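You operate a simulated robot arm through the tools that you are given. There is no shell and no other tool. Be economical: measure what you need, move in short steps, check, and stop when the job is done.

The job below is to be done with a simulated two-armed robot. You get a single attempt, and the scene is never put back.

JOB
Slide the yellow coil along the width gauge, set its bar to 20 cm, fit the grey strap and label.
Fine: the sliding yellow bar; the coil ends close to the fixed steel bar; the strap goes over its rim, the SAMPLE label on top; leave the other strap.

The check looks at the end state, three seconds after you hand in, the way a careful person would. Anything else that was tipped, shoved, dropped, spilled or broken makes it a failure.

ROBOT AND FRAMES
Two 7-joint arms with two-finger parallel grippers on one trunk, on a base that drives. Base frame: it is fixed to the floor where the robot stands at the start and does not move with it; the origin is under the middle of the robot, x ahead of it, y to its left, z up; the surface under the hand at the start is at about z = 0.772. Lengths are in m, angles in rad, forces in N, time in s.
The left shoulder is at the start at [0.05, 0.165, 1.105], the right one opposite. With the tool pointing down near the work surface each hand reaches from about 0.2 to 0.68 m from the robot's upright axis, wherever it stands, measured 20 degrees to its own side. Places, roughly: black brake pad [0.5, 0.6, 0.9]; yellow bar of the width gauge [0.6, 0.2, 0.8]. Payload 3.91 kg a hand.
Tool frame (each hand has its own): the origin (TCP) lies between the finger pads and is the grasp point; the fingertips stand 0.03 m ahead of it; z points along the fingers, y is the line along which they close. Largest opening 0.11 m; finger width 0.02, thickness 0.01; the body of the gripper, 0.048 by 0.112 m, starts 0.055 m behind the TCP.
Orientation is told as [roll, pitch, yaw] about the base's x, y, z axes, in that order, counted from this pose: with the fingers straight down and closing along the base's y, the tool's x points along the base's -x, its y along +y and its z along -z.

CONTROLS
- The arms move only by the tool servo_tool. It takes "left_plan", "right_plan" or both (then of equal length, played together; a hand with none holds still); each is a list that holds one entry, the list of rows, each a list of 7 numbers: the shift along the tool's x, y, z in cm, then the turn, a rotation vector about the tool's x, y, z in degrees, then the gripper command, from -1 (fully open) to 1 (shut), values between in proportion. In form: [[[dx, dy, dz, ax, ay, az, fingers], ...]]. A call has 1 to 20 rows; each row is the pose to reach, as a shift and turn from the pose commanded when the call began, along the tool's axes at that moment. A row lasts 0.2 s, in which the tool goes at most 0.05 m and 0.15 rad; a call with a longer step from one row to the next is refused whole, and so is a gripper value outside its range. Where a pose cannot be reached the arm comes as near as it can. A force on the tool above 60 N (or 10 N above the force at the start of the call, whichever is more), or a blocked arm, ends the call early, and 0.2 s more pass. The fingers move at their own pace (about 0.045 m/s each) and stop on an object; they squeeze with about 34 N. The grip force told is the motor's: it shows also when the fingers shut on nothing. Time passes only in rows, and 0.2 s behind the last, so rows that repeat a pose let the fingers close. It gives the time, the measured TCP pose, the force on the tool (base axes), the opening and the grip force at its end, in the units of the frame above (readings bear some noise), with the torque about the TCP (base axes, N m) and any sound that the robot's microphone picked up.
- Cameras (640 x 400 px; columns grow to the right, rows downward): "scene" is now at [0.1095, 0.0241, 1.2732]; the picture's right is [0.46, -0.89, 0.00], its down [-0.43, -0.23, -0.87] and it looks along [0.77, 0.40, -0.49] (base axes); focal length 276 px, centre (320, 200). "left" rides on the left gripper at [0.072, -0.017, -0.103] in its tool frame; the picture's right is [0.23, 0.97, 0.00], its down [-0.76, 0.18, -0.62] and it looks along [-0.61, 0.14, 0.78] (tool axes); focal length 222 px, centre (320, 200). "right" rides on the right gripper at [0.072, 0.017, -0.103] in its tool frame; the picture's right is [-0.23, 0.97, 0.00], its down [-0.76, -0.18, -0.62] and it looks along [-0.61, -0.14, 0.78] (tool axes); focal length 222 px, centre (320, 200). There is no depth. A picture from a camera that has moved, and an enlarged one, comes with that camera's place and axes in the base frame and with its lens. The place of the scene camera against the robot may be out by one fixed shift of up to 0.025 m in any direction.
- camera(camera): a new picture of that camera. The clock stands still meanwhile.
- move_column(by): slides the trunk up (or, below 0, down) by that many m; the arms and the scene camera ride with it, the base frame stays. It gives what a move gives, with no picture.
- roll_base(legs): drives the robot by 1 to 6 legs, each [ahead, left, turn to the left] in m, m and rad, along the robot's own axes; the way and the turn of a leg run together, so that a leg with both is an arc; at most 1.5 m and 3.142 rad a leg. The arms and the cameras ride along, it lands a little off, and it stops where it bumps. It gives what a move gives.
- aim_head(pan, tilt): turns the head with the scene camera to pan (to the left, within 1.396 rad either way) and tilt (down, from -0.506 to 1.204), counted from straight ahead of the robot. It gives what a move gives.
- close_up(camera, box): a new picture of the part [left, top, right, bottom] of that camera's present view, enlarged. The clock stands still meanwhile.
- sign_off(): hands the job in; it is judged then, once.

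Work in short steps. Places have to be worked out from the pictures, the camera data and where the tool is seen: move nearer, look again, correct. Check each grasp and each placing, and mend what went wrong. You have 120 turns and 88 pictures in all, those below and enlarged ones among them. Open the grippers and draw the arms clear of the work before you hand the job in, unless the task says otherwise; then end with one line.

The tools are called after ">>>" as name(argument=value, ...) on one line, values as JSON. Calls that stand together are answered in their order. servo_tool: Moves the arms, as the interface text tells. Its arguments: {"type":"object","properties":{"left_plan":{"type":"array","items":{"type":"array","items":{"type":"array","items":{"type":"number"}}}},"right_plan":{"type":"array","items":{"type":"array","items":{"type":"array","items":{"type":"number"}}}}},"required":[]} The other tools are called the same way: move_column (by) slides the trunk up or down; roll_base (legs) drives the base; aim_head (pan, tilt) turns the head that bears the scene camera; camera (camera) takes a picture; close_up (camera, box) takes an enlarged picture of a part of a camera's view; sign_off () hands the job in.

At the start:

```text
time: 0.0
left_ee_pos: [0.2906, 0.4102, 1.1532]
left_orientation: [0.0, 0.0, 0.001]
left_wrist_force: [0.7, -0.2, 0.7]
left_ft_torque: [-0.03, -0.02, 0.01]
left_width: 0.11
left_grip_force: 0.1
right_ee_pos: [0.416, 0.032, 1.0875]
right_orientation: [0.0, -0.001, -0.001]
right_wrist_force: [0.0, -0.4, 0.1]
right_ft_torque: [-0.02, 0.01, -0.01]
right_width: 0.1104
right_grip_force: 0.1
trunk travel left (down, up): [-0.325, 0.178]
robot x, y, heading: [0.0014, -0.0004, -0.004]
head pan, tilt: [0.482, 0.508]
```

scene: 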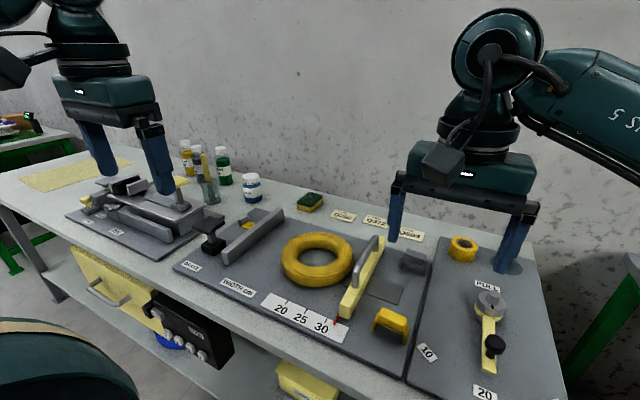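
right: 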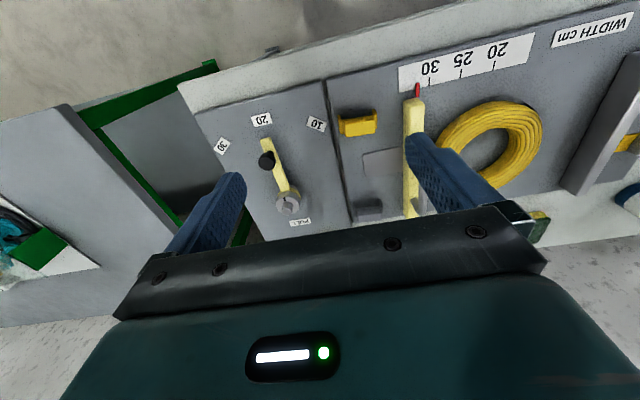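
left: 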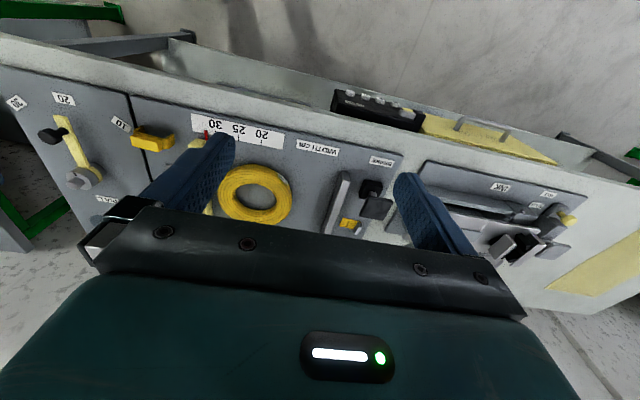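

The bench shows the width gauge with the coil, yellow bar near 30, and a fixed steel bar. I need closer views of the gauge, straps and labels.

>>> close_up(camera="scene", box=[170, 180, 430, 370])

>>> close_up(camera="right", box=[320, 0, 640, 240])

>>> close_up(camera="scene", box=[60, 120, 260, 260])

```text
2.11 times, centred on (300, 275) of scene
camera zoom: at [0.1095, 0.0241, 1.2732], right [0.46, -0.89, 0.0], down [-0.43, -0.23, -0.87], along [0.77, 0.4, -0.49], focal length 581 px, centre (362, 42)
```

zoom: 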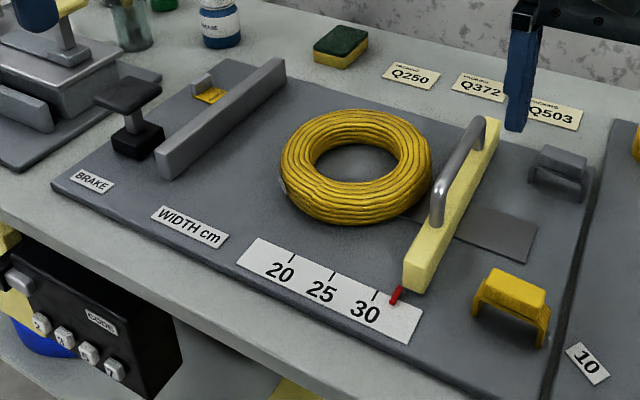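

```text
1.67 times, centred on (480, 120) of right
camera zoom: at [0.3438, 0.0481, 1.1918], right [0.23, 0.97, 0.0], down [0.76, -0.18, 0.62], along [0.61, -0.14, -0.78], focal length 370 px, centre (53, 333)
```

zoom: 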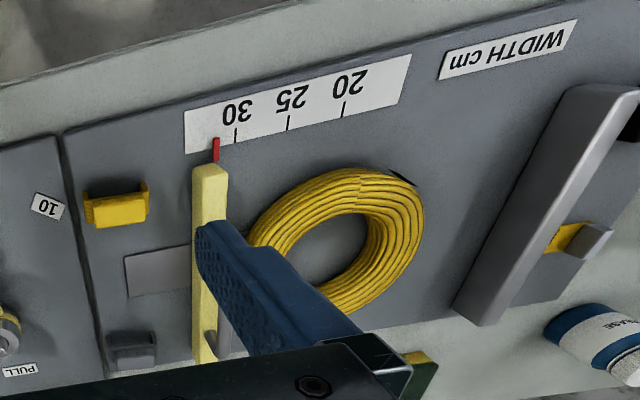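

```text
2.86 times, centred on (160, 190) of scene
camera zoom: at [0.1095, 0.0241, 1.2732], right [0.46, -0.89, 0.0], down [-0.43, -0.23, -0.87], along [0.77, 0.4, -0.49], focal length 789 px, centre (777, 229)
```

zoom: 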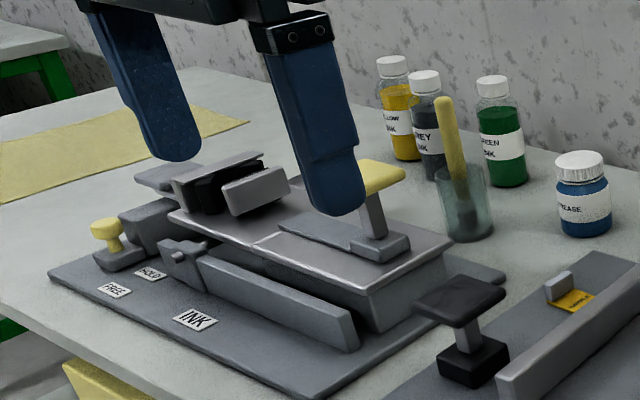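

Checking the labels' text and the grey strap.

>>> close_up(camera="scene", box=[320, 200, 430, 270])

>>> close_up(camera="scene", box=[200, 200, 290, 260])

>>> close_up(camera="left", box=[310, 140, 410, 250])

```text
5.71 times, centred on (375, 235) of scene
camera zoom: at [0.1095, 0.0241, 1.2732], right [0.46, -0.89, 0.0], down [-0.43, -0.23, -0.87], along [0.77, 0.4, -0.49], focal length 1577 px, centre (6, 0)
```

zoom: 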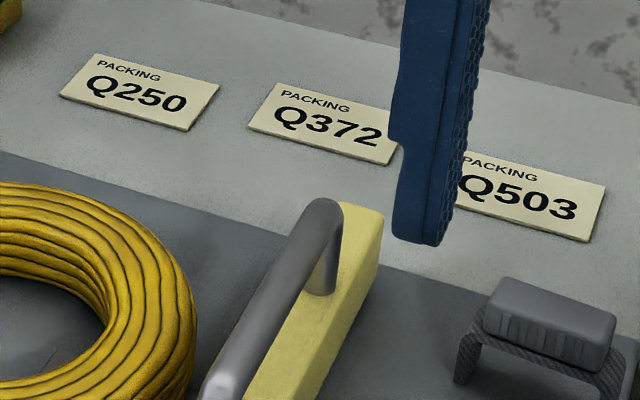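

```text
6.67 times, centred on (245, 230) of scene
camera zoom: at [0.1095, 0.0241, 1.2732], right [0.46, -0.89, 0.0], down [-0.43, -0.23, -0.87], along [0.77, 0.4, -0.49], focal length 1840 px, centre (820, 0)
```

zoom: 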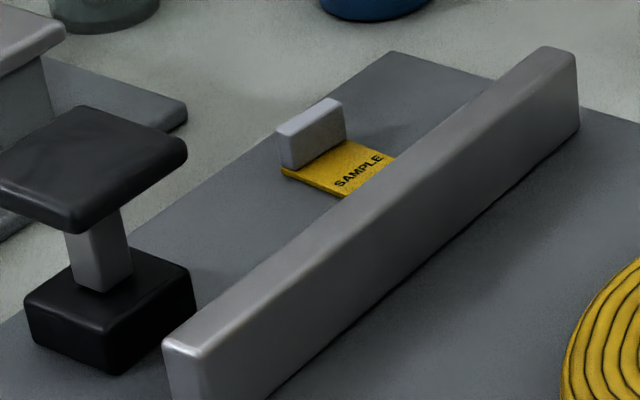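

```text
3.64 times, centred on (360, 195) of left
camera zoom: at [0.2193, 0.3921, 1.2586], right [-0.23, 0.97, 0.0], down [0.76, 0.18, 0.62], along [0.61, 0.14, -0.78], focal length 808 px, centre (174, 218)
```

zoom: 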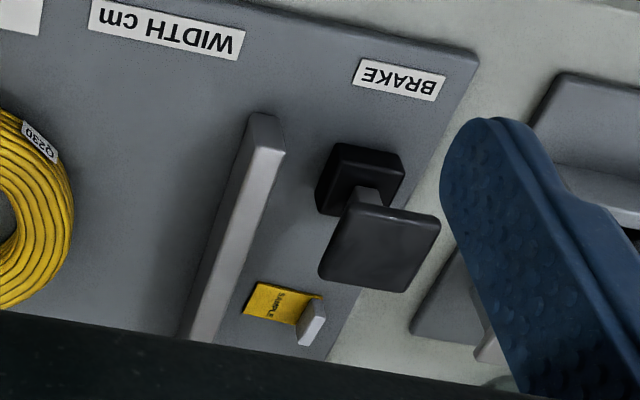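

The SAMPLE label (yellow plate with grey tab) is behind the fixed bar at y≈0.55; scale ticks: 20 at y≈0.307, pointer at y≈0.187 (≈32). I look down to check base clearance before shifting the robot left.

>>> aim_head(pan=0.7, tilt=1.1)

>>> camera(camera="scene")

```text
time: 1.0
left_ee_pos: [0.291, 0.4101, 1.1537]
left_orientation: [0.0, 0.001, 0.0]
left_wrist_force: [0.4, -0.5, 0.2]
left_ft_torque: [0.01, -0.01, -0.02]
left_width: 0.1101
left_grip_force: 0.0
right_ee_pos: [0.416, 0.0328, 1.089]
right_orientation: [0.001, -0.002, 0.001]
right_wrist_force: [-0.4, -0.2, -0.1]
right_ft_torque: [0.02, -0.03, -0.02]
right_width: 0.1099
right_grip_force: 0.1
trunk travel left (down, up): [-0.325, 0.178]
robot x, y, heading: [0.0014, -0.0019, -0.001]
head pan, tilt: [0.7, 1.1]
```

```text
78 pictures are left
camera scene: at [0.0773, 0.0228, 1.2263], right [0.64, -0.77, 0.0], down [-0.68, -0.57, -0.45], along [0.35, 0.29, -0.89], focal length 276 px, centre (320, 200)
```

scene: 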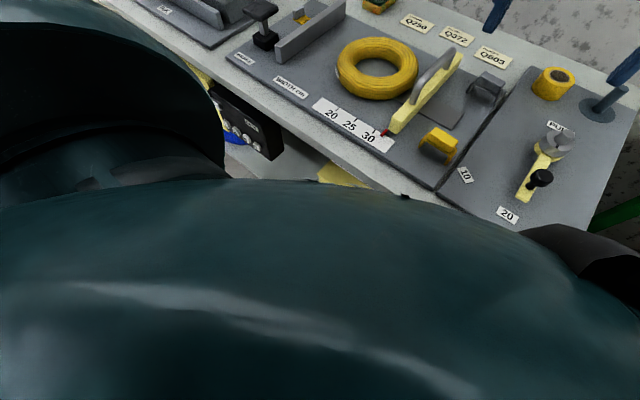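

Nothing obstructs the way; I roll left 0.24 m with both hands high.

>>> roll_base(legs=[[0, 0.24, 0]])

>>> aim_head(pan=0.1, tilt=0.75)

>>> camera(camera="scene")

>>> camera(camera="right")

>>> camera(camera="left")

```text
time: 3.8
left_ee_pos: [0.2909, 0.6554, 1.1545]
left_orientation: [0.0, 0.0, 0.002]
left_wrist_force: [-0.1, 0.3, 1.0]
left_ft_torque: [-0.01, -0.02, -0.02]
left_width: 0.11
left_grip_force: 0.1
right_ee_pos: [0.4157, 0.2778, 1.0882]
right_orientation: [0.0, 0.0, 0.002]
right_wrist_force: [0.2, -0.6, -0.7]
right_ft_torque: [0.01, 0.01, -0.03]
right_width: 0.1102
right_grip_force: 0.1
trunk travel left (down, up): [-0.325, 0.178]
robot x, y, heading: [-0.0033, 0.2444, 0.002]
head pan, tilt: [0.7, 1.1]
```

```text
time: 4.8
left_ee_pos: [0.2901, 0.6549, 1.1536]
left_orientation: [0.0, 0.001, 0.001]
left_wrist_force: [0.2, 0.1, -0.1]
left_ft_torque: [-0.02, -0.02, 0.01]
left_width: 0.1101
left_grip_force: 0.2
right_ee_pos: [0.4152, 0.2771, 1.0901]
right_orientation: [0.0, -0.002, 0.003]
right_wrist_force: [0.3, 0.0, -0.8]
right_ft_torque: [-0.01, -0.01, 0.02]
right_width: 0.1101
right_grip_force: 0.0
trunk travel left (down, up): [-0.325, 0.178]
robot x, y, heading: [0.0011, 0.2462, 0.007]
head pan, tilt: [0.099, 0.75]
```

```text
77 pictures are left
camera scene: at [0.1112, 0.2357, 1.252], right [0.1, -0.99, 0.0], down [-0.68, -0.07, -0.73], along [0.73, 0.07, -0.68], focal length 276 px, centre (320, 200)
```

scene: 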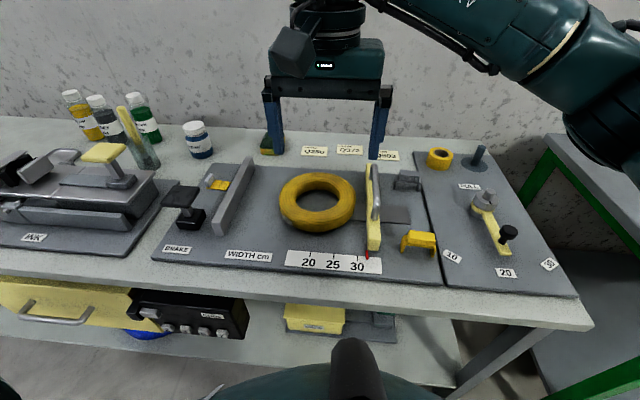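

```text
76 pictures are left
camera right: at [0.3436, 0.2937, 1.1918], right [0.23, 0.97, 0.0], down [0.76, -0.18, 0.62], along [0.61, -0.14, -0.78], focal length 222 px, centre (320, 200)
```

right: 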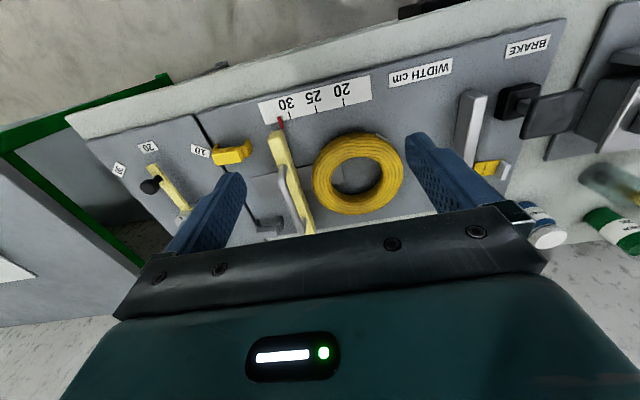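

```text
75 pictures are left
camera left: at [0.2184, 0.6375, 1.2586], right [-0.23, 0.97, 0.0], down [0.76, 0.18, 0.62], along [0.61, 0.14, -0.78], focal length 222 px, centre (320, 200)
```

left: 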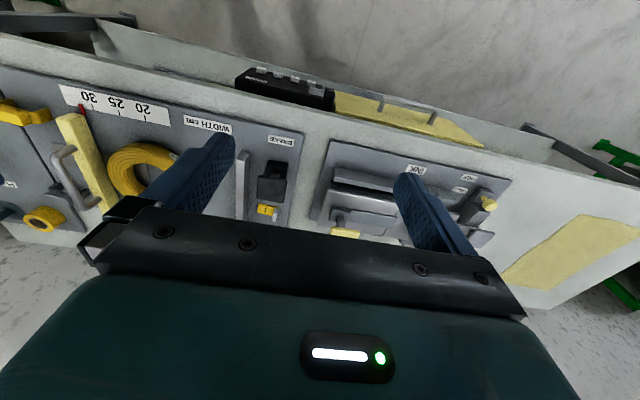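

Now close views of handle/strap, and brake pad.

>>> close_up(camera="scene", box=[270, 150, 450, 270])

>>> close_up(camera="right", box=[200, 80, 440, 240])

>>> close_up(camera="left", box=[220, 120, 400, 240])

>>> close_up(camera="scene", box=[150, 150, 270, 270])

```text
3.33 times, centred on (360, 210) of scene
camera zoom: at [0.1112, 0.2357, 1.252], right [0.1, -0.99, 0.0], down [-0.68, -0.07, -0.73], along [0.73, 0.07, -0.68], focal length 920 px, centre (187, 167)
```

zoom: 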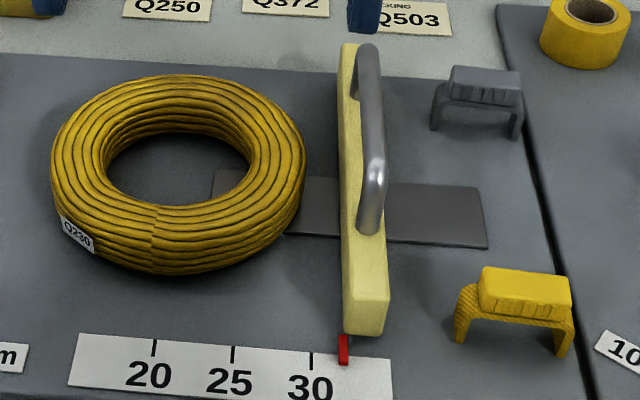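

```text
2.50 times, centred on (320, 160) of right
camera zoom: at [0.3436, 0.2937, 1.1918], right [0.23, 0.97, 0.0], down [0.76, -0.18, 0.62], along [0.61, -0.14, -0.78], focal length 555 px, centre (320, 300)
```

zoom: 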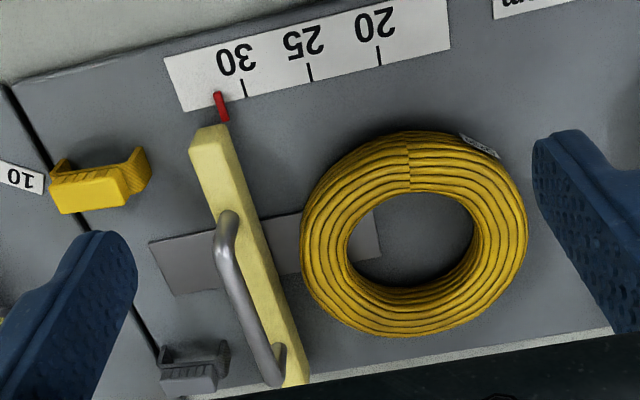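

```text
3.33 times, centred on (310, 180) of left
camera zoom: at [0.2184, 0.6375, 1.2586], right [-0.23, 0.97, 0.0], down [0.76, 0.18, 0.62], along [0.61, 0.14, -0.78], focal length 740 px, centre (353, 267)
```

zoom: 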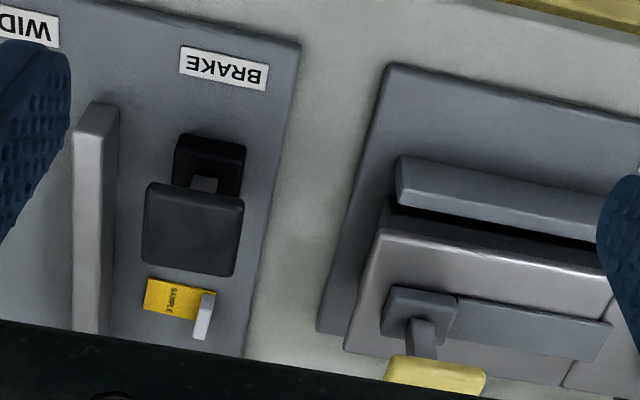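

```text
3.33 times, centred on (210, 210) of scene
camera zoom: at [0.1112, 0.2357, 1.252], right [0.1, -0.99, 0.0], down [-0.68, -0.07, -0.73], along [0.73, 0.07, -0.68], focal length 920 px, centre (687, 167)
```

zoom: 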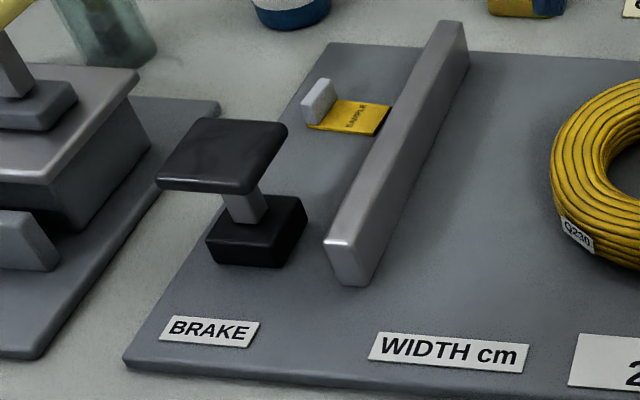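

Estimates: handle top at ≈(0.60, 0.176, 0.85), brake pad top at ≈(0.518, 0.596, 0.87), coil centre ≈(0.615, 0.312). I move both hands above their targets.

>>> servo_tool(left_plan=[[[-3, -0.75, 2.8, 0, 0, 0, 1], [-6, -1.5, 5.6, 0, 0, 0, 1], [-9, -2.25, 8.4, 0, 0, 0, 1], [-12, -3, 11.2, 0, 0, 0, 1], [-15, -3.75, 14, 0, 0, 0, 1], [-18, -4.5, 16.8, 0, 0, 0, 1], [-20.5, -5.25, 19.6, 0, 0, 0, 1], [-22.8, -5.9, 22.4, 0, 0, 0, 1]]], right_plan=[[[-2.3, -1.25, 2, 0, 0, 0, -0.27], [-4.6, -2.5, 4, 0, 0, 0, -0.27], [-6.9, -3.75, 6, 0, 0, 0, -0.27], [-9.2, -5, 8, 0, 0, 0, -0.27], [-11.5, -6.3, 10, 0, 0, 0, -0.27], [-13.8, -7.6, 12, 0, 0, 0, -0.27], [-16.1, -8.9, 14, 0, 0, 0, -0.27], [-18.5, -10.1, 16, 0, 0, 0, -0.27]]])

>>> camera(camera="scene")

>>> camera(camera="right")

>>> camera(camera="left")

```text
time: 6.5
left_ee_pos: [0.5154, 0.5962, 0.9293]
left_orientation: [-0.001, 0.0, 0.002]
left_wrist_force: [-0.1, 0.9, 0.6]
left_ft_torque: [-0.02, 0.0, 0.02]
left_width: 0.0
left_grip_force: 34.4
right_ee_pos: [0.601, 0.1767, 0.9272]
right_orientation: [-0.002, 0.0, 0.001]
right_wrist_force: [0.6, -1.3, -0.2]
right_ft_torque: [-0.03, 0.02, 0.0]
right_width: 0.07
right_grip_force: 0.0
trunk travel left (down, up): [-0.325, 0.178]
robot x, y, heading: [-0.0007, 0.246, 0.002]
head pan, tilt: [0.099, 0.75]
```

```text
70 pictures are left
camera scene: at [0.112, 0.2356, 1.2519], right [0.1, -0.99, 0.0], down [-0.68, -0.07, -0.73], along [0.73, 0.07, -0.68], focal length 276 px, centre (320, 200)
```

scene: 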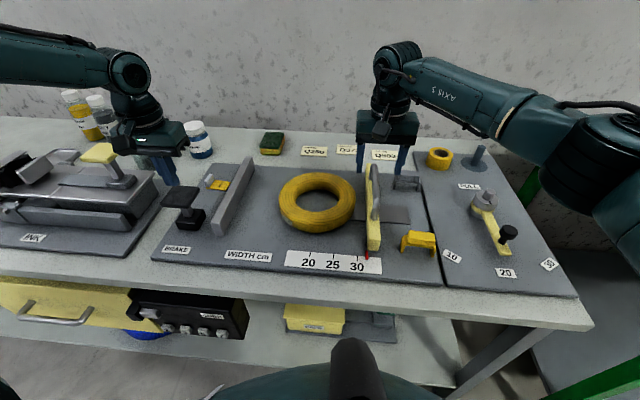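

```text
69 pictures are left
camera right: at [0.5286, 0.1934, 1.0305], right [0.22, 0.97, 0.0], down [0.76, -0.18, 0.62], along [0.61, -0.14, -0.78], focal length 222 px, centre (320, 200)
```

right: 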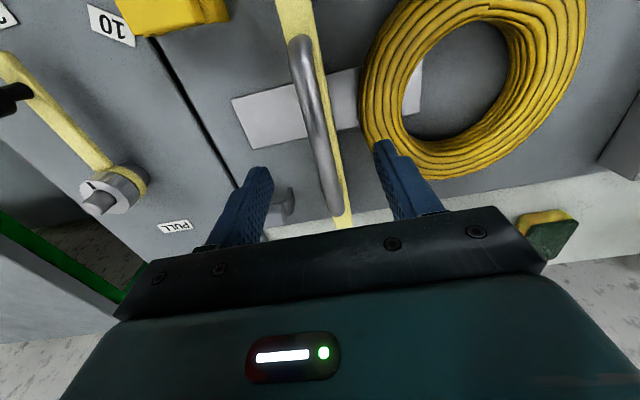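

```text
68 pictures are left
camera left: at [0.4438, 0.5789, 1.0339], right [-0.23, 0.97, 0.0], down [0.76, 0.18, 0.62], along [0.61, 0.14, -0.78], focal length 222 px, centre (320, 200)
```

left: 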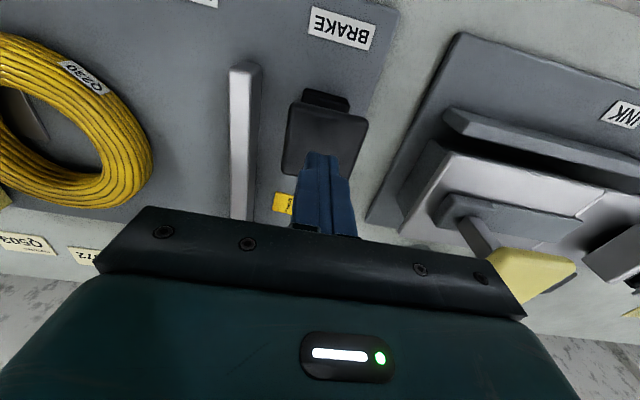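

Both alignments look right. I lower the right hand over the handle and close.

>>> servo_tool(right_plan=[[[0, 0, 2, 0, 0, 0, -0.27], [0, 0, 4, 0, 0, 0, -0.27], [0, 0, 5.5, 0, 0, 0, -0.27], [0, 0, 7, 0, 0, 0, -0.27], [0, 0, 7, 0, 0, 0, 1], [0, 0, 7, 0, 0, 0, 1], [0, 0, 7, 0, 0, 0, 1], [0, 0, 7, 0, 0, 0, 1], [0, 0, 7, 0, 0, 0, 1]]])

>>> camera(camera="right")

```text
time: 8.6
left_ee_pos: [0.5147, 0.5975, 0.9291]
left_orientation: [0.0, -0.001, 0.003]
left_wrist_force: [-0.9, -0.4, 0.2]
left_ft_torque: [-0.02, 0.02, 0.0]
left_width: 0.0002
left_grip_force: 33.7
right_ee_pos: [0.6003, 0.1768, 0.8579]
right_orientation: [0.002, 0.0, 0.003]
right_wrist_force: [1.9, 10.4, -3.1]
right_ft_torque: [-0.04, -0.31, -0.14]
right_width: 0.0156
right_grip_force: 45.3
trunk travel left (down, up): [-0.325, 0.178]
robot x, y, heading: [-0.0002, 0.2391, 0.003]
head pan, tilt: [0.099, 0.75]
```

```text
67 pictures are left
camera right: at [0.5278, 0.1934, 0.9611], right [0.22, 0.97, 0.0], down [0.76, -0.18, 0.62], along [0.61, -0.14, -0.78], focal length 222 px, centre (320, 200)
```

right: 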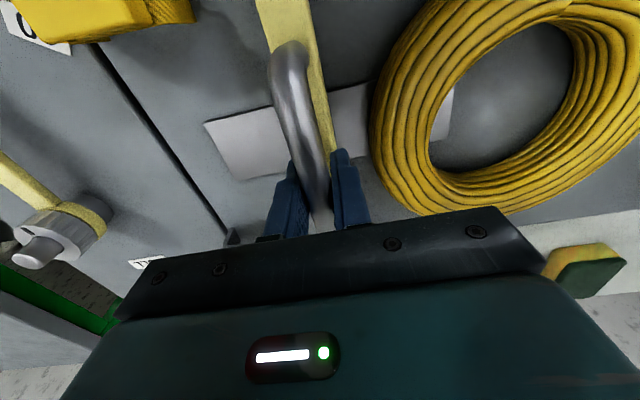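

Handle gripped (rod 15.6 mm). Now I press the brake pad down gradually with the closed left fingers.

>>> servo_tool(left_plan=[[[0, 0, 1, 0, 0, 0, 1], [0, 0, 2, 0, 0, 0, 1], [0, 0, 2.5, 0, 0, 0, 1], [0, 0, 3, 0, 0, 0, 1], [0, 0, 3.5, 0, 0, 0, 1], [0, 0, 4, 0, 0, 0, 1]]])

```text
time: 9.9
left_ee_pos: [0.5178, 0.5982, 0.8898]
left_orientation: [0.001, 0.0, 0.002]
left_wrist_force: [-2.9, 1.2, 6.1]
left_ft_torque: [0.07, 0.12, -0.03]
left_width: 0.0
left_grip_force: 34.1
right_ee_pos: [0.5995, 0.1779, 0.8588]
right_orientation: [0.0, 0.0, 0.003]
right_wrist_force: [3.4, 19.9, -5.5]
right_ft_torque: [-0.17, 0.32, -0.13]
right_width: 0.0154
right_grip_force: 44.8
trunk travel left (down, up): [-0.325, 0.178]
robot x, y, heading: [0.001, 0.2408, 0.002]
head pan, tilt: [0.099, 0.75]
```

Contact began (6 N at tip z≈0.86). Pressing further.

>>> servo_tool(left_plan=[[[0, 0, 0.5, 0, 0, 0, 1], [0, 0, 1, 0, 0, 0, 1], [0, 0, 1.5, 0, 0, 0, 1], [0, 0, 2, 0, 0, 0, 1]]])

>>> close_up(camera="scene", box=[150, 150, 270, 270])

```text
time: 10.9
left_ee_pos: [0.5177, 0.5965, 0.8701]
left_orientation: [-0.001, -0.002, 0.001]
left_wrist_force: [-3.4, 0.3, 9.5]
left_ft_torque: [0.03, 0.09, -0.01]
left_width: 0.0
left_grip_force: 34.4
right_ee_pos: [0.5992, 0.1777, 0.8583]
right_orientation: [0.0, 0.0, 0.002]
right_wrist_force: [5.7, 22.9, -7.8]
right_ft_torque: [-0.11, 0.53, -0.14]
right_width: 0.0152
right_grip_force: 44.8
trunk travel left (down, up): [-0.325, 0.178]
robot x, y, heading: [0.0021, 0.2477, 0.003]
head pan, tilt: [0.099, 0.75]
```

```text
3.33 times, centred on (210, 210) of scene
camera zoom: at [0.1114, 0.2372, 1.252], right [0.1, -0.99, 0.0], down [-0.68, -0.07, -0.73], along [0.73, 0.07, -0.68], focal length 920 px, centre (687, 167)
```

zoom: 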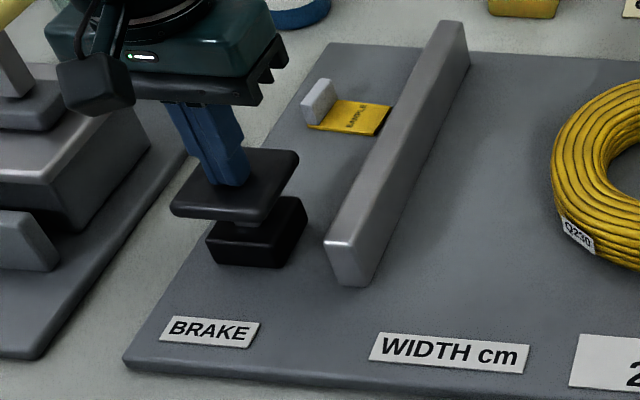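

The pad is a sprung pedal, part-way down. Press another 1.2 cm, then try sliding the bar.

>>> servo_tool(left_plan=[[[0, 0, 0.4, 0, 0, 0, 1], [0, 0, 0.8, 0, 0, 0, 1], [0, 0, 1.2, 0, 0, 0, 1]]])

>>> servo_tool(right_plan=[[[0, 0.4, 0, 0, 0, 0, 1], [0, 0.8, 0, 0, 0, 0, 1], [0, 1.2, 0, 0, 0, 0, 1], [0, 1.6, 0, 0, 0, 0, 1], [0, 2, 0, 0, 0, 0, 1]]])

```text
time: 11.8
left_ee_pos: [0.52, 0.5981, 0.8635]
left_orientation: [-0.002, -0.007, 0.003]
left_wrist_force: [-13.6, 7.9, 46.0]
left_ft_torque: [0.22, 0.6, -0.23]
left_width: 0.0
left_grip_force: 33.1
right_ee_pos: [0.5992, 0.178, 0.8575]
right_orientation: [0.003, -0.002, 0.003]
right_wrist_force: [18.7, 27.5, -21.3]
right_ft_torque: [-0.27, 1.13, -0.21]
right_width: 0.0159
right_grip_force: 45.5
trunk travel left (down, up): [-0.325, 0.178]
robot x, y, heading: [0.0014, 0.2471, 0.006]
head pan, tilt: [0.099, 0.75]
```

```text
time: 12.9
left_ee_pos: [0.5189, 0.5968, 0.8632]
left_orientation: [0.004, -0.006, 0.005]
left_wrist_force: [-8.7, 20.8, 43.3]
left_ft_torque: [0.54, 0.48, -0.03]
left_width: 0.0002
left_grip_force: 34.4
right_ee_pos: [0.5999, 0.1949, 0.8572]
right_orientation: [-0.002, 0.0, -0.001]
right_wrist_force: [9.7, -0.9, -23.3]
right_ft_torque: [-0.04, 0.36, -0.08]
right_width: 0.0154
right_grip_force: 44.8
trunk travel left (down, up): [-0.325, 0.178]
robot x, y, heading: [0.0005, 0.2468, -0.001]
head pan, tilt: [0.099, 0.75]
```

The bar moves freely with the pedal bottomed. Ease the pedal slightly and slide another 8 cm slowly.

>>> servo_tool(left_plan=[[[0, 0, -0.2, 0, 0, 0, 1], [0, 0, -0.2, 0, 0, 0, 1], [0, 0, -0.2, 0, 0, 0, 1], [0, 0, -0.2, 0, 0, 0, 1], [0, 0, -0.2, 0, 0, 0, 1], [0, 0, -0.2, 0, 0, 0, 1], [0, 0, -0.2, 0, 0, 0, 1], [0, 0, -0.2, 0, 0, 0, 1], [0, 0, -0.2, 0, 0, 0, 1], [0, 0, -0.2, 0, 0, 0, 1], [0, 0, -0.2, 0, 0, 0, 1], [0, 0, -0.2, 0, 0, 0, 1], [0, 0, -0.2, 0, 0, 0, 1], [0, 0, -0.2, 0, 0, 0, 1], [0, 0, -0.2, 0, 0, 0, 1], [0, 0, -0.2, 0, 0, 0, 1]]], right_plan=[[[0, 0.5, 0, 0, 0, 0, 1], [0, 1, 0, 0, 0, 0, 1], [0, 1.5, 0, 0, 0, 0, 1], [0, 2, 0, 0, 0, 0, 1], [0, 2.5, 0, 0, 0, 0, 1], [0, 3, 0, 0, 0, 0, 1], [0, 3.5, 0, 0, 0, 0, 1], [0, 4, 0, 0, 0, 0, 1], [0, 4.5, 0, 0, 0, 0, 1], [0, 5, 0, 0, 0, 0, 1], [0, 5.5, 0, 0, 0, 0, 1], [0, 6, 0, 0, 0, 0, 1], [0, 6.5, 0, 0, 0, 0, 1], [0, 7, 0, 0, 0, 0, 1], [0, 7.5, 0, 0, 0, 0, 1], [0, 8, 0, 0, 0, 0, 1]]])

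>>> close_up(camera="scene", box=[220, 150, 400, 280])

```text
time: 16.4
left_ee_pos: [0.5196, 0.5972, 0.8638]
left_orientation: [0.003, -0.006, 0.004]
left_wrist_force: [1.0, 11.3, 33.0]
left_ft_torque: [0.35, 0.16, 0.03]
left_width: 0.0
left_grip_force: 33.7
right_ee_pos: [0.5991, 0.2765, 0.8582]
right_orientation: [0.003, -0.001, 0.001]
right_wrist_force: [5.8, -2.2, -13.0]
right_ft_torque: [-0.01, 1.11, -0.13]
right_width: 0.0153
right_grip_force: 45.0
trunk travel left (down, up): [-0.325, 0.178]
robot x, y, heading: [-0.002, 0.2444, 0.0]
head pan, tilt: [0.099, 0.75]
```

```text
3.08 times, centred on (310, 215) of scene
camera zoom: at [0.1107, 0.2346, 1.2522], right [0.1, -0.99, 0.0], down [-0.68, -0.07, -0.73], along [0.73, 0.07, -0.68], focal length 849 px, centre (351, 154)
```

zoom: 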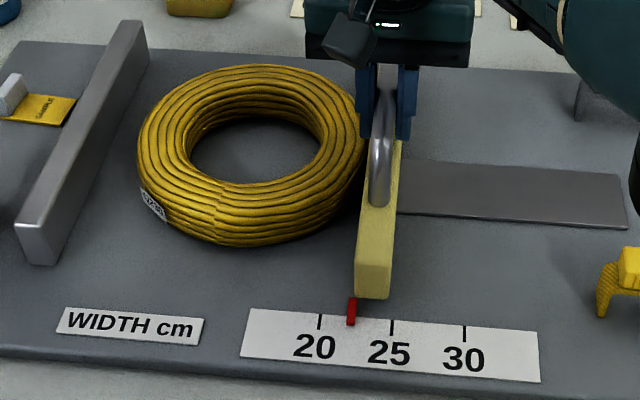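

Pointer about 22.2. Slide 2.0 cm more, then view closely.

>>> servo_tool(right_plan=[[[0, 0.4, 0, 0, 0, 0, 1], [0, 0.8, 0, 0, 0, 0, 1], [0, 1.2, 0, 0, 0, 0, 1], [0, 1.6, 0, 0, 0, 0, 1], [0, 2.0, 0, 0, 0, 0, 1]]])

>>> close_up(camera="scene", box=[280, 220, 380, 282])

>>> close_up(camera="scene", box=[220, 150, 400, 280])

```text
time: 17.6
left_ee_pos: [0.5182, 0.5965, 0.8632]
left_orientation: [0.003, -0.004, 0.005]
left_wrist_force: [-10.8, 12.1, 44.0]
left_ft_torque: [0.35, 0.43, -0.08]
left_width: 0.0
left_grip_force: 33.6
right_ee_pos: [0.5953, 0.2917, 0.8603]
right_orientation: [-0.002, -0.008, -0.002]
right_wrist_force: [36.2, -2.2, -19.7]
right_ft_torque: [0.02, 0.1, 0.1]
right_width: 0.016
right_grip_force: 45.4
right hand out of reach, approached as far as the arm can: row 3, 4, 5
trunk travel left (down, up): [-0.325, 0.178]
robot x, y, heading: [0.0005, 0.2463, 0.006]
head pan, tilt: [0.099, 0.75]
```

```text
6.40 times, centred on (330, 251) of scene
camera zoom: at [0.112, 0.2344, 1.252], right [0.1, -0.99, 0.0], down [-0.68, -0.07, -0.73], along [0.73, 0.07, -0.68], focal length 1767 px, centre (256, -126)
```

zoom: 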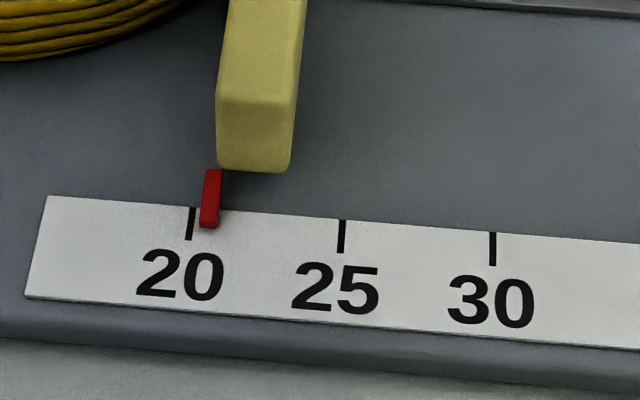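

```text
3.08 times, centred on (310, 215) of scene
camera zoom: at [0.112, 0.2344, 1.252], right [0.1, -0.99, 0.0], down [-0.68, -0.07, -0.73], along [0.73, 0.07, -0.68], focal length 849 px, centre (351, 154)
```

zoom: 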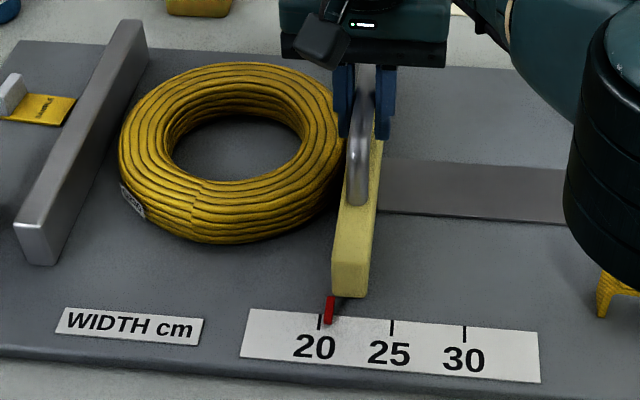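

The right arm hit its reach limit at ≈20.65. I release, regrip the handle 3 cm nearer, with the pedal still held.

>>> servo_tool(right_plan=[[[0, 0, 0, 0, 0, 0, 0.4], [0, 0, 0, 0, 0, 0, 0.4], [0, 0, 0, 0, 0, 0, 0.4], [1.5, -0.6, 0, 0, 0, 0, 0.4], [3.2, -0.8, 0, 0, 0, 0, 0.4], [3.2, -0.8, 0, 0, 0, 0, 0.4]]])

>>> camera(camera="right")

```text
time: 18.9
left_ee_pos: [0.5172, 0.5959, 0.864]
left_orientation: [-0.001, -0.006, 0.004]
left_wrist_force: [9.1, 5.6, 26.1]
left_ft_torque: [0.12, -0.13, -0.02]
left_width: 0.0
left_grip_force: 33.8
right_ee_pos: [0.5608, 0.2858, 0.862]
right_orientation: [0.002, -0.002, 0.0]
right_wrist_force: [0.4, 0.5, 0.0]
right_ft_torque: [0.01, -0.02, 0.04]
right_width: 0.0332
right_grip_force: 0.1
trunk travel left (down, up): [-0.325, 0.178]
robot x, y, heading: [-0.0002, 0.2447, 0.004]
head pan, tilt: [0.099, 0.75]
```

```text
62 pictures are left
camera right: at [0.4891, 0.302, 0.9653], right [0.23, 0.97, 0.0], down [0.76, -0.18, 0.62], along [0.61, -0.14, -0.78], focal length 222 px, centre (320, 200)
```

right: 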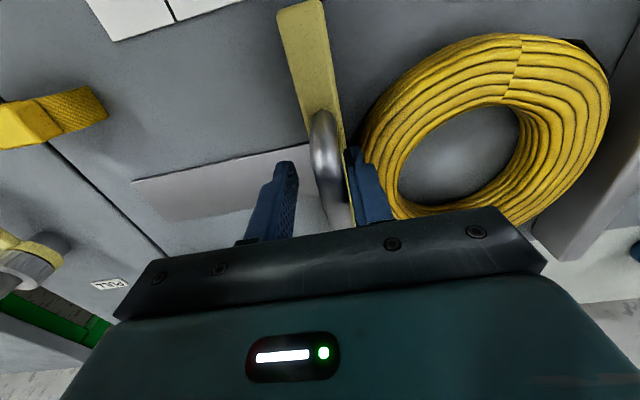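

Rod lies between the fingers. Centre, close, and nudge +0.7 cm.

>>> servo_tool(right_plan=[[[0, 0.5, 0, 0, 0, 0, 0.4], [0, 0.5, 0, 0, 0, 0, 1], [0, 0.5, 0, 0, 0, 0, 1], [0, 0.5, 0, 0, 0, 0, 1], [0, 0.8, 0, 0, 0, 0, 1], [0, 1.1, 0, 0, 0, 0, 1], [0, 1.2, 0, 0, 0, 0, 1], [0, 1.2, 0, 0, 0, 0, 1]]])

>>> close_up(camera="scene", box=[280, 220, 380, 282])

```text
time: 20.8
left_ee_pos: [0.5187, 0.5967, 0.8636]
left_orientation: [0.001, -0.006, 0.001]
left_wrist_force: [7.6, 5.3, 28.1]
left_ft_torque: [0.14, -0.07, -0.09]
left_width: 0.0
left_grip_force: 34.1
right_ee_pos: [0.5608, 0.2964, 0.8624]
right_orientation: [0.002, -0.004, 0.0]
right_wrist_force: [9.2, -3.7, 4.9]
right_ft_torque: [0.03, 1.32, -0.02]
right_width: 0.0156
right_grip_force: 45.0
trunk travel left (down, up): [-0.325, 0.178]
robot x, y, heading: [-0.0002, 0.2461, -0.0]
head pan, tilt: [0.099, 0.75]
```

```text
6.40 times, centred on (330, 251) of scene
camera zoom: at [0.1104, 0.2341, 1.2523], right [0.1, -0.99, 0.0], down [-0.68, -0.07, -0.73], along [0.73, 0.07, -0.68], focal length 1767 px, centre (256, -126)
```

zoom: 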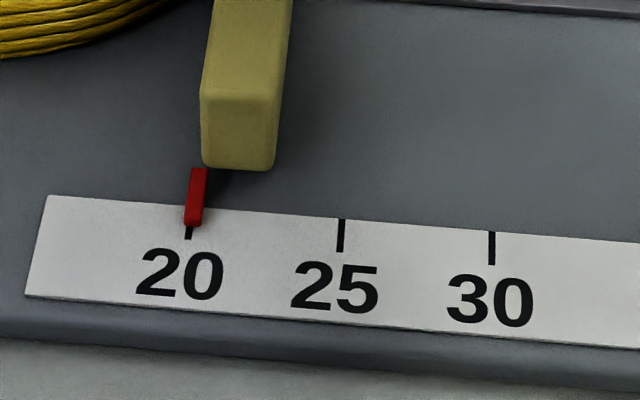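

Pointer at ≈20.2; nudge 0.2 cm more.

>>> servo_tool(right_plan=[[[0, 0.1, 0, 0, 0, 0, 1], [0, 0.2, 0, 0, 0, 0, 1], [0, 0.2, 0, 0, 0, 0, 1]]])

>>> close_up(camera="scene", box=[290, 235, 340, 266])

```text
time: 21.6
left_ee_pos: [0.519, 0.5984, 0.8642]
left_orientation: [0.002, -0.005, 0.002]
left_wrist_force: [4.9, 4.9, 29.8]
left_ft_torque: [0.17, -0.01, 0.03]
left_width: 0.0
left_grip_force: 33.4
right_ee_pos: [0.5613, 0.2979, 0.8621]
right_orientation: [0.001, -0.005, 0.0]
right_wrist_force: [21.0, -3.1, 8.7]
right_ft_torque: [0.06, 0.84, 0.01]
right_width: 0.0157
right_grip_force: 45.4
trunk travel left (down, up): [-0.325, 0.178]
robot x, y, heading: [-0.0034, 0.2439, 0.005]
head pan, tilt: [0.099, 0.75]
```

```text
12.80 times, centred on (315, 250) of scene
camera zoom: at [0.1105, 0.2341, 1.2523], right [0.1, -0.99, 0.0], down [-0.68, -0.07, -0.73], along [0.73, 0.07, -0.68], focal length 3533 px, centre (384, -446)
```

zoom: 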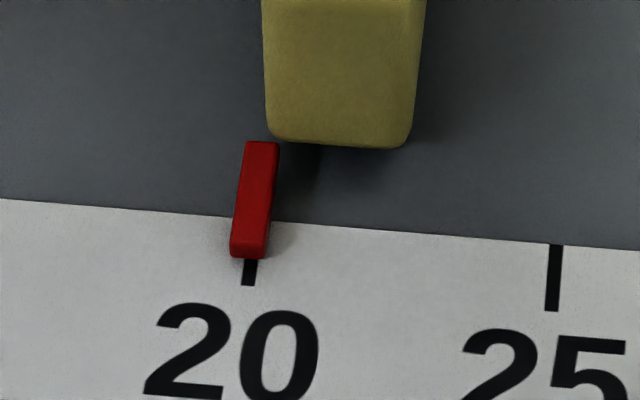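

Pointer is on 20. Now let the pedal up while holding the bar, then check.

>>> servo_tool(left_plan=[[[0, 0, -1, 0, 0, 0, 1], [0, 0, -2, 0, 0, 0, 1], [0, 0, -3.5, 0, 0, 0, 1], [0, 0, -5.5, 0, 0, 0, 1], [0, 0, -8, 0, 0, 0, 1]]])

>>> servo_tool(right_plan=[[[0, 0, 0, 0, 0, 0, 0.3], [0, 0, 0, 0, 0, 0, 0.3], [0, 0, 0, 0, 0, 0, 0.3], [0, 0, -2, 0, 0, 0, 0.3], [0, 0, -5, 0, 0, 0, 0.3], [0, 0, -9, 0, 0, 0, 0.3], [0, 0, -12, 0, 0, 0, 0.3]]])

>>> camera(camera="right")

>>> close_up(camera="scene", box=[180, 140, 440, 280])

```text
time: 22.8
left_ee_pos: [0.5166, 0.5975, 0.9398]
left_orientation: [0.001, 0.002, 0.002]
left_wrist_force: [-0.5, 0.5, 1.0]
left_ft_torque: [0.03, -0.02, -0.02]
left_width: 0.0
left_grip_force: 33.8
right_ee_pos: [0.56, 0.3003, 0.8628]
right_orientation: [0.0, -0.003, 0.002]
right_wrist_force: [16.8, -0.2, 16.6]
right_ft_torque: [0.06, -0.66, -0.02]
right_width: 0.0155
right_grip_force: 45.0
trunk travel left (down, up): [-0.325, 0.178]
robot x, y, heading: [0.0017, 0.2454, -0.001]
head pan, tilt: [0.099, 0.75]
```

```text
time: 24.4
left_ee_pos: [0.5169, 0.5979, 0.9397]
left_orientation: [0.001, 0.0, 0.001]
left_wrist_force: [-0.4, -0.3, 0.0]
left_ft_torque: [0.01, 0.02, 0.0]
left_width: 0.0
left_grip_force: 33.7
right_ee_pos: [0.5621, 0.3022, 0.982]
right_orientation: [0.0, -0.002, 0.002]
right_wrist_force: [-0.5, -0.1, 0.4]
right_ft_torque: [0.03, 0.01, -0.01]
right_width: 0.0385
right_grip_force: 0.0
trunk travel left (down, up): [-0.325, 0.178]
robot x, y, heading: [-0.0004, 0.2455, 0.0]
head pan, tilt: [0.099, 0.75]
```

```text
59 pictures are left
camera right: at [0.4902, 0.3181, 1.0861], right [0.23, 0.97, 0.0], down [0.76, -0.18, 0.62], along [0.61, -0.14, -0.78], focal length 222 px, centre (320, 200)
```

right: 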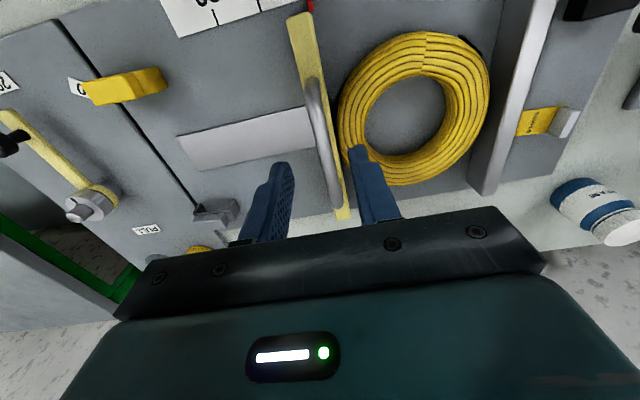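

```text
2.46 times, centred on (310, 210) of scene
camera zoom: at [0.111, 0.2357, 1.252], right [0.1, -0.99, 0.0], down [-0.68, -0.07, -0.73], along [0.73, 0.07, -0.68], focal length 680 px, centre (345, 175)
```

zoom: 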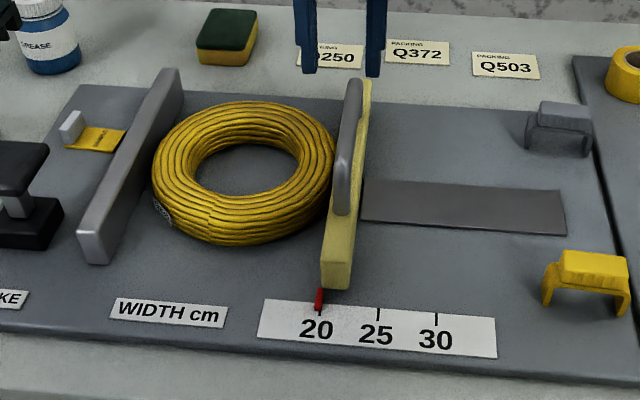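

Check the pointer after release.

>>> close_up(camera="scene", box=[290, 235, 340, 266])

```text
12.80 times, centred on (315, 250) of scene
camera zoom: at [0.111, 0.2357, 1.252], right [0.1, -0.99, 0.0], down [-0.68, -0.07, -0.73], along [0.73, 0.07, -0.68], focal length 3533 px, centre (384, -446)
```

zoom: 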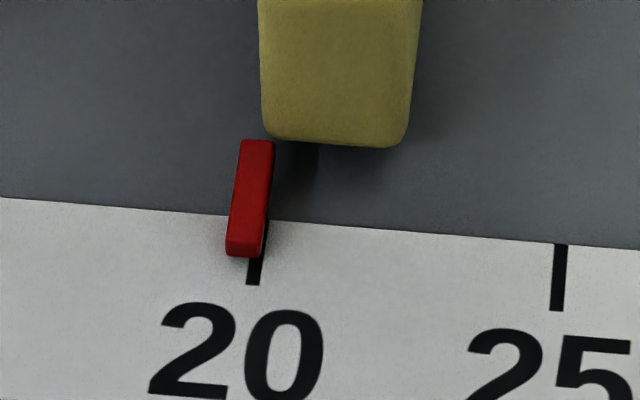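

Bar reads ≈20. The grey strap is at ≈(0.70, 0.085), beyond the right arm's reach here, so I raise both hands and roll carefully 5 cm ahead.

>>> servo_tool(left_plan=[[[0, 0, -4, 0, 0, 0, 1], [2, 0, -8, 0, 0, 0, 1], [5, 0, -12, 0, 0, 0, 1]]], right_plan=[[[0, -2, -3, 0, 0, 0, 0], [1, -5, -6, 0, 0, 0, 0], [2, -9, -8, 0, 0, 0, 0]]])

>>> roll_base(legs=[[0.05, 0, 0]])

```text
time: 25.1
left_ee_pos: [0.4671, 0.5924, 1.0606]
left_orientation: [0.001, -0.001, 0.001]
left_wrist_force: [-0.5, -0.9, 0.4]
left_ft_torque: [0.01, 0.0, 0.02]
left_width: 0.0
left_grip_force: 34.0
right_ee_pos: [0.5391, 0.2075, 1.0648]
right_orientation: [0.0, 0.0, 0.0]
right_wrist_force: [0.5, -0.6, 1.2]
right_ft_torque: [0.02, 0.0, -0.01]
right_width: 0.055
right_grip_force: 0.1
trunk travel left (down, up): [-0.325, 0.178]
robot x, y, heading: [-0.0002, 0.2462, 0.002]
head pan, tilt: [0.099, 0.75]
```

```text
time: 26.1
left_ee_pos: [0.5194, 0.5943, 1.0599]
left_orientation: [0.0, 0.0, 0.002]
left_wrist_force: [-0.4, -0.1, 0.3]
left_ft_torque: [-0.02, 0.02, -0.02]
left_width: 0.0
left_grip_force: 34.4
right_ee_pos: [0.5917, 0.2093, 1.0637]
right_orientation: [0.001, -0.001, -0.001]
right_wrist_force: [0.1, -0.4, 0.4]
right_ft_torque: [0.03, 0.08, 0.03]
right_width: 0.0551
right_grip_force: 0.1
trunk travel left (down, up): [-0.325, 0.178]
robot x, y, heading: [0.0536, 0.2435, 0.004]
head pan, tilt: [0.099, 0.75]
```

No bump. Another 4 cm ahead.

>>> roll_base(legs=[[0.04, 0, 0]])

>>> camera(camera="scene")

>>> camera(camera="right")

>>> camera(camera="left")

```text
time: 26.9
left_ee_pos: [0.5597, 0.5957, 1.0592]
left_orientation: [0.001, 0.0, 0.001]
left_wrist_force: [0.5, 0.0, 0.3]
left_ft_torque: [0.0, 0.01, 0.0]
left_width: 0.0
left_grip_force: 33.7
right_ee_pos: [0.6313, 0.2084, 1.063]
right_orientation: [-0.001, -0.002, 0.001]
right_wrist_force: [-0.2, 0.4, 0.1]
right_ft_torque: [0.01, 0.04, 0.04]
right_width: 0.0553
right_grip_force: 0.0
trunk travel left (down, up): [-0.325, 0.178]
robot x, y, heading: [0.0901, 0.2437, 0.002]
head pan, tilt: [0.099, 0.75]
```

```text
56 pictures are left
camera scene: at [0.2014, 0.2357, 1.2519], right [0.1, -0.99, 0.0], down [-0.68, -0.07, -0.73], along [0.73, 0.07, -0.68], focal length 276 px, centre (320, 200)
```

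scene: 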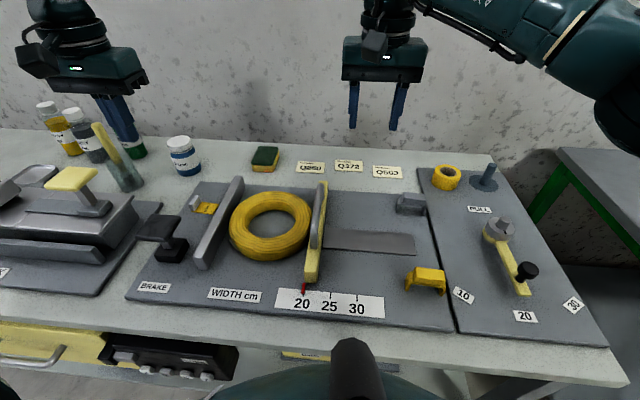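

```text
55 pictures are left
camera right: at [0.5591, 0.2247, 1.1662], right [0.23, 0.97, 0.0], down [0.76, -0.18, 0.62], along [0.61, -0.14, -0.78], focal length 222 px, centre (320, 200)
```

right: 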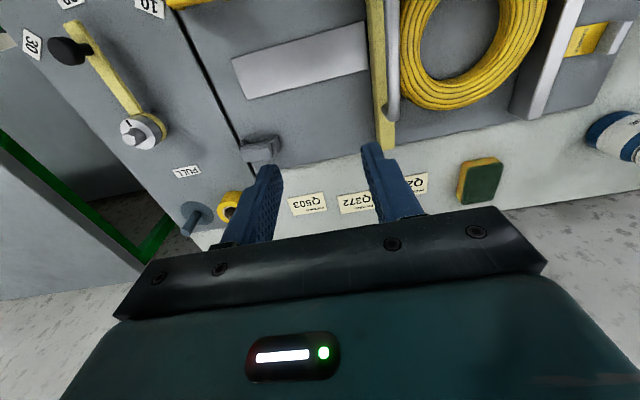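

```text
54 pictures are left
camera left: at [0.4868, 0.5762, 1.1635], right [-0.23, 0.97, 0.0], down [0.76, 0.18, 0.62], along [0.61, 0.14, -0.78], focal length 222 px, centre (320, 200)
```

left: 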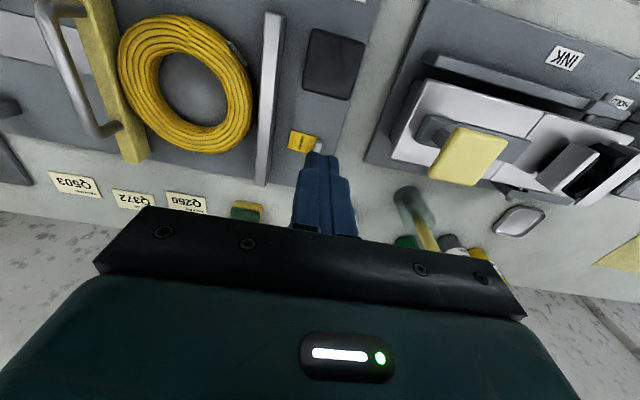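

Zoom on the strap and label for geometry.

>>> close_up(camera="right", box=[220, 110, 320, 172])

>>> close_up(camera="scene", box=[360, 170, 460, 232])

>>> close_up(camera="scene", box=[180, 180, 340, 280])

>>> close_up(camera="left", box=[260, 100, 360, 162])

```text
6.40 times, centred on (270, 141) of right
camera zoom: at [0.5591, 0.2247, 1.1662], right [0.23, 0.97, 0.0], down [0.76, -0.18, 0.62], along [0.61, -0.14, -0.78], focal length 1422 px, centre (640, 578)
```

zoom: 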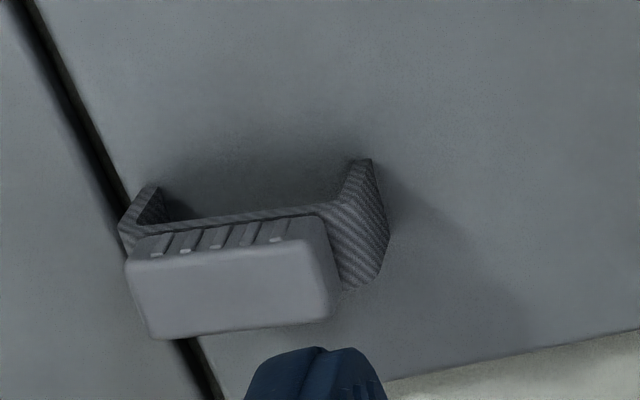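

```text
6.40 times, centred on (410, 201) of scene
camera zoom: at [0.2014, 0.2357, 1.2519], right [0.1, -0.99, 0.0], down [-0.68, -0.07, -0.73], along [0.73, 0.07, -0.68], focal length 1767 px, centre (-256, 194)
```

zoom: 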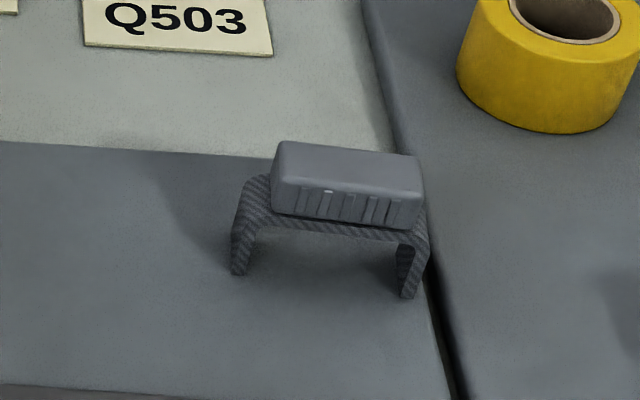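

```text
4.00 times, centred on (260, 230) of scene
camera zoom: at [0.2014, 0.2357, 1.2519], right [0.1, -0.99, 0.0], down [-0.68, -0.07, -0.73], along [0.73, 0.07, -0.68], focal length 1104 px, centre (560, 80)
```

zoom: 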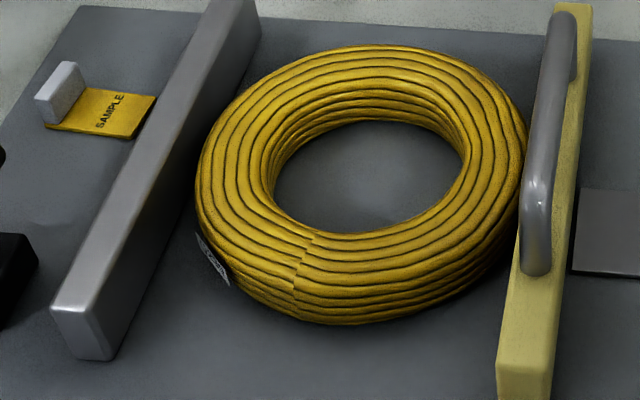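

```text
6.40 times, centred on (310, 131) of left
camera zoom: at [0.4868, 0.5762, 1.1635], right [-0.23, 0.97, 0.0], down [0.76, 0.18, 0.62], along [0.61, 0.14, -0.78], focal length 1422 px, centre (384, 642)
```

zoom: 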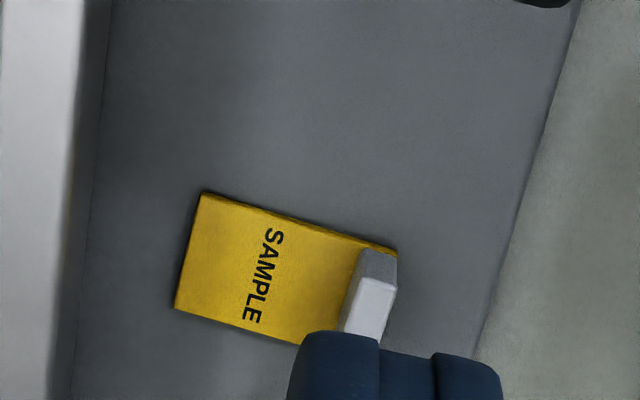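

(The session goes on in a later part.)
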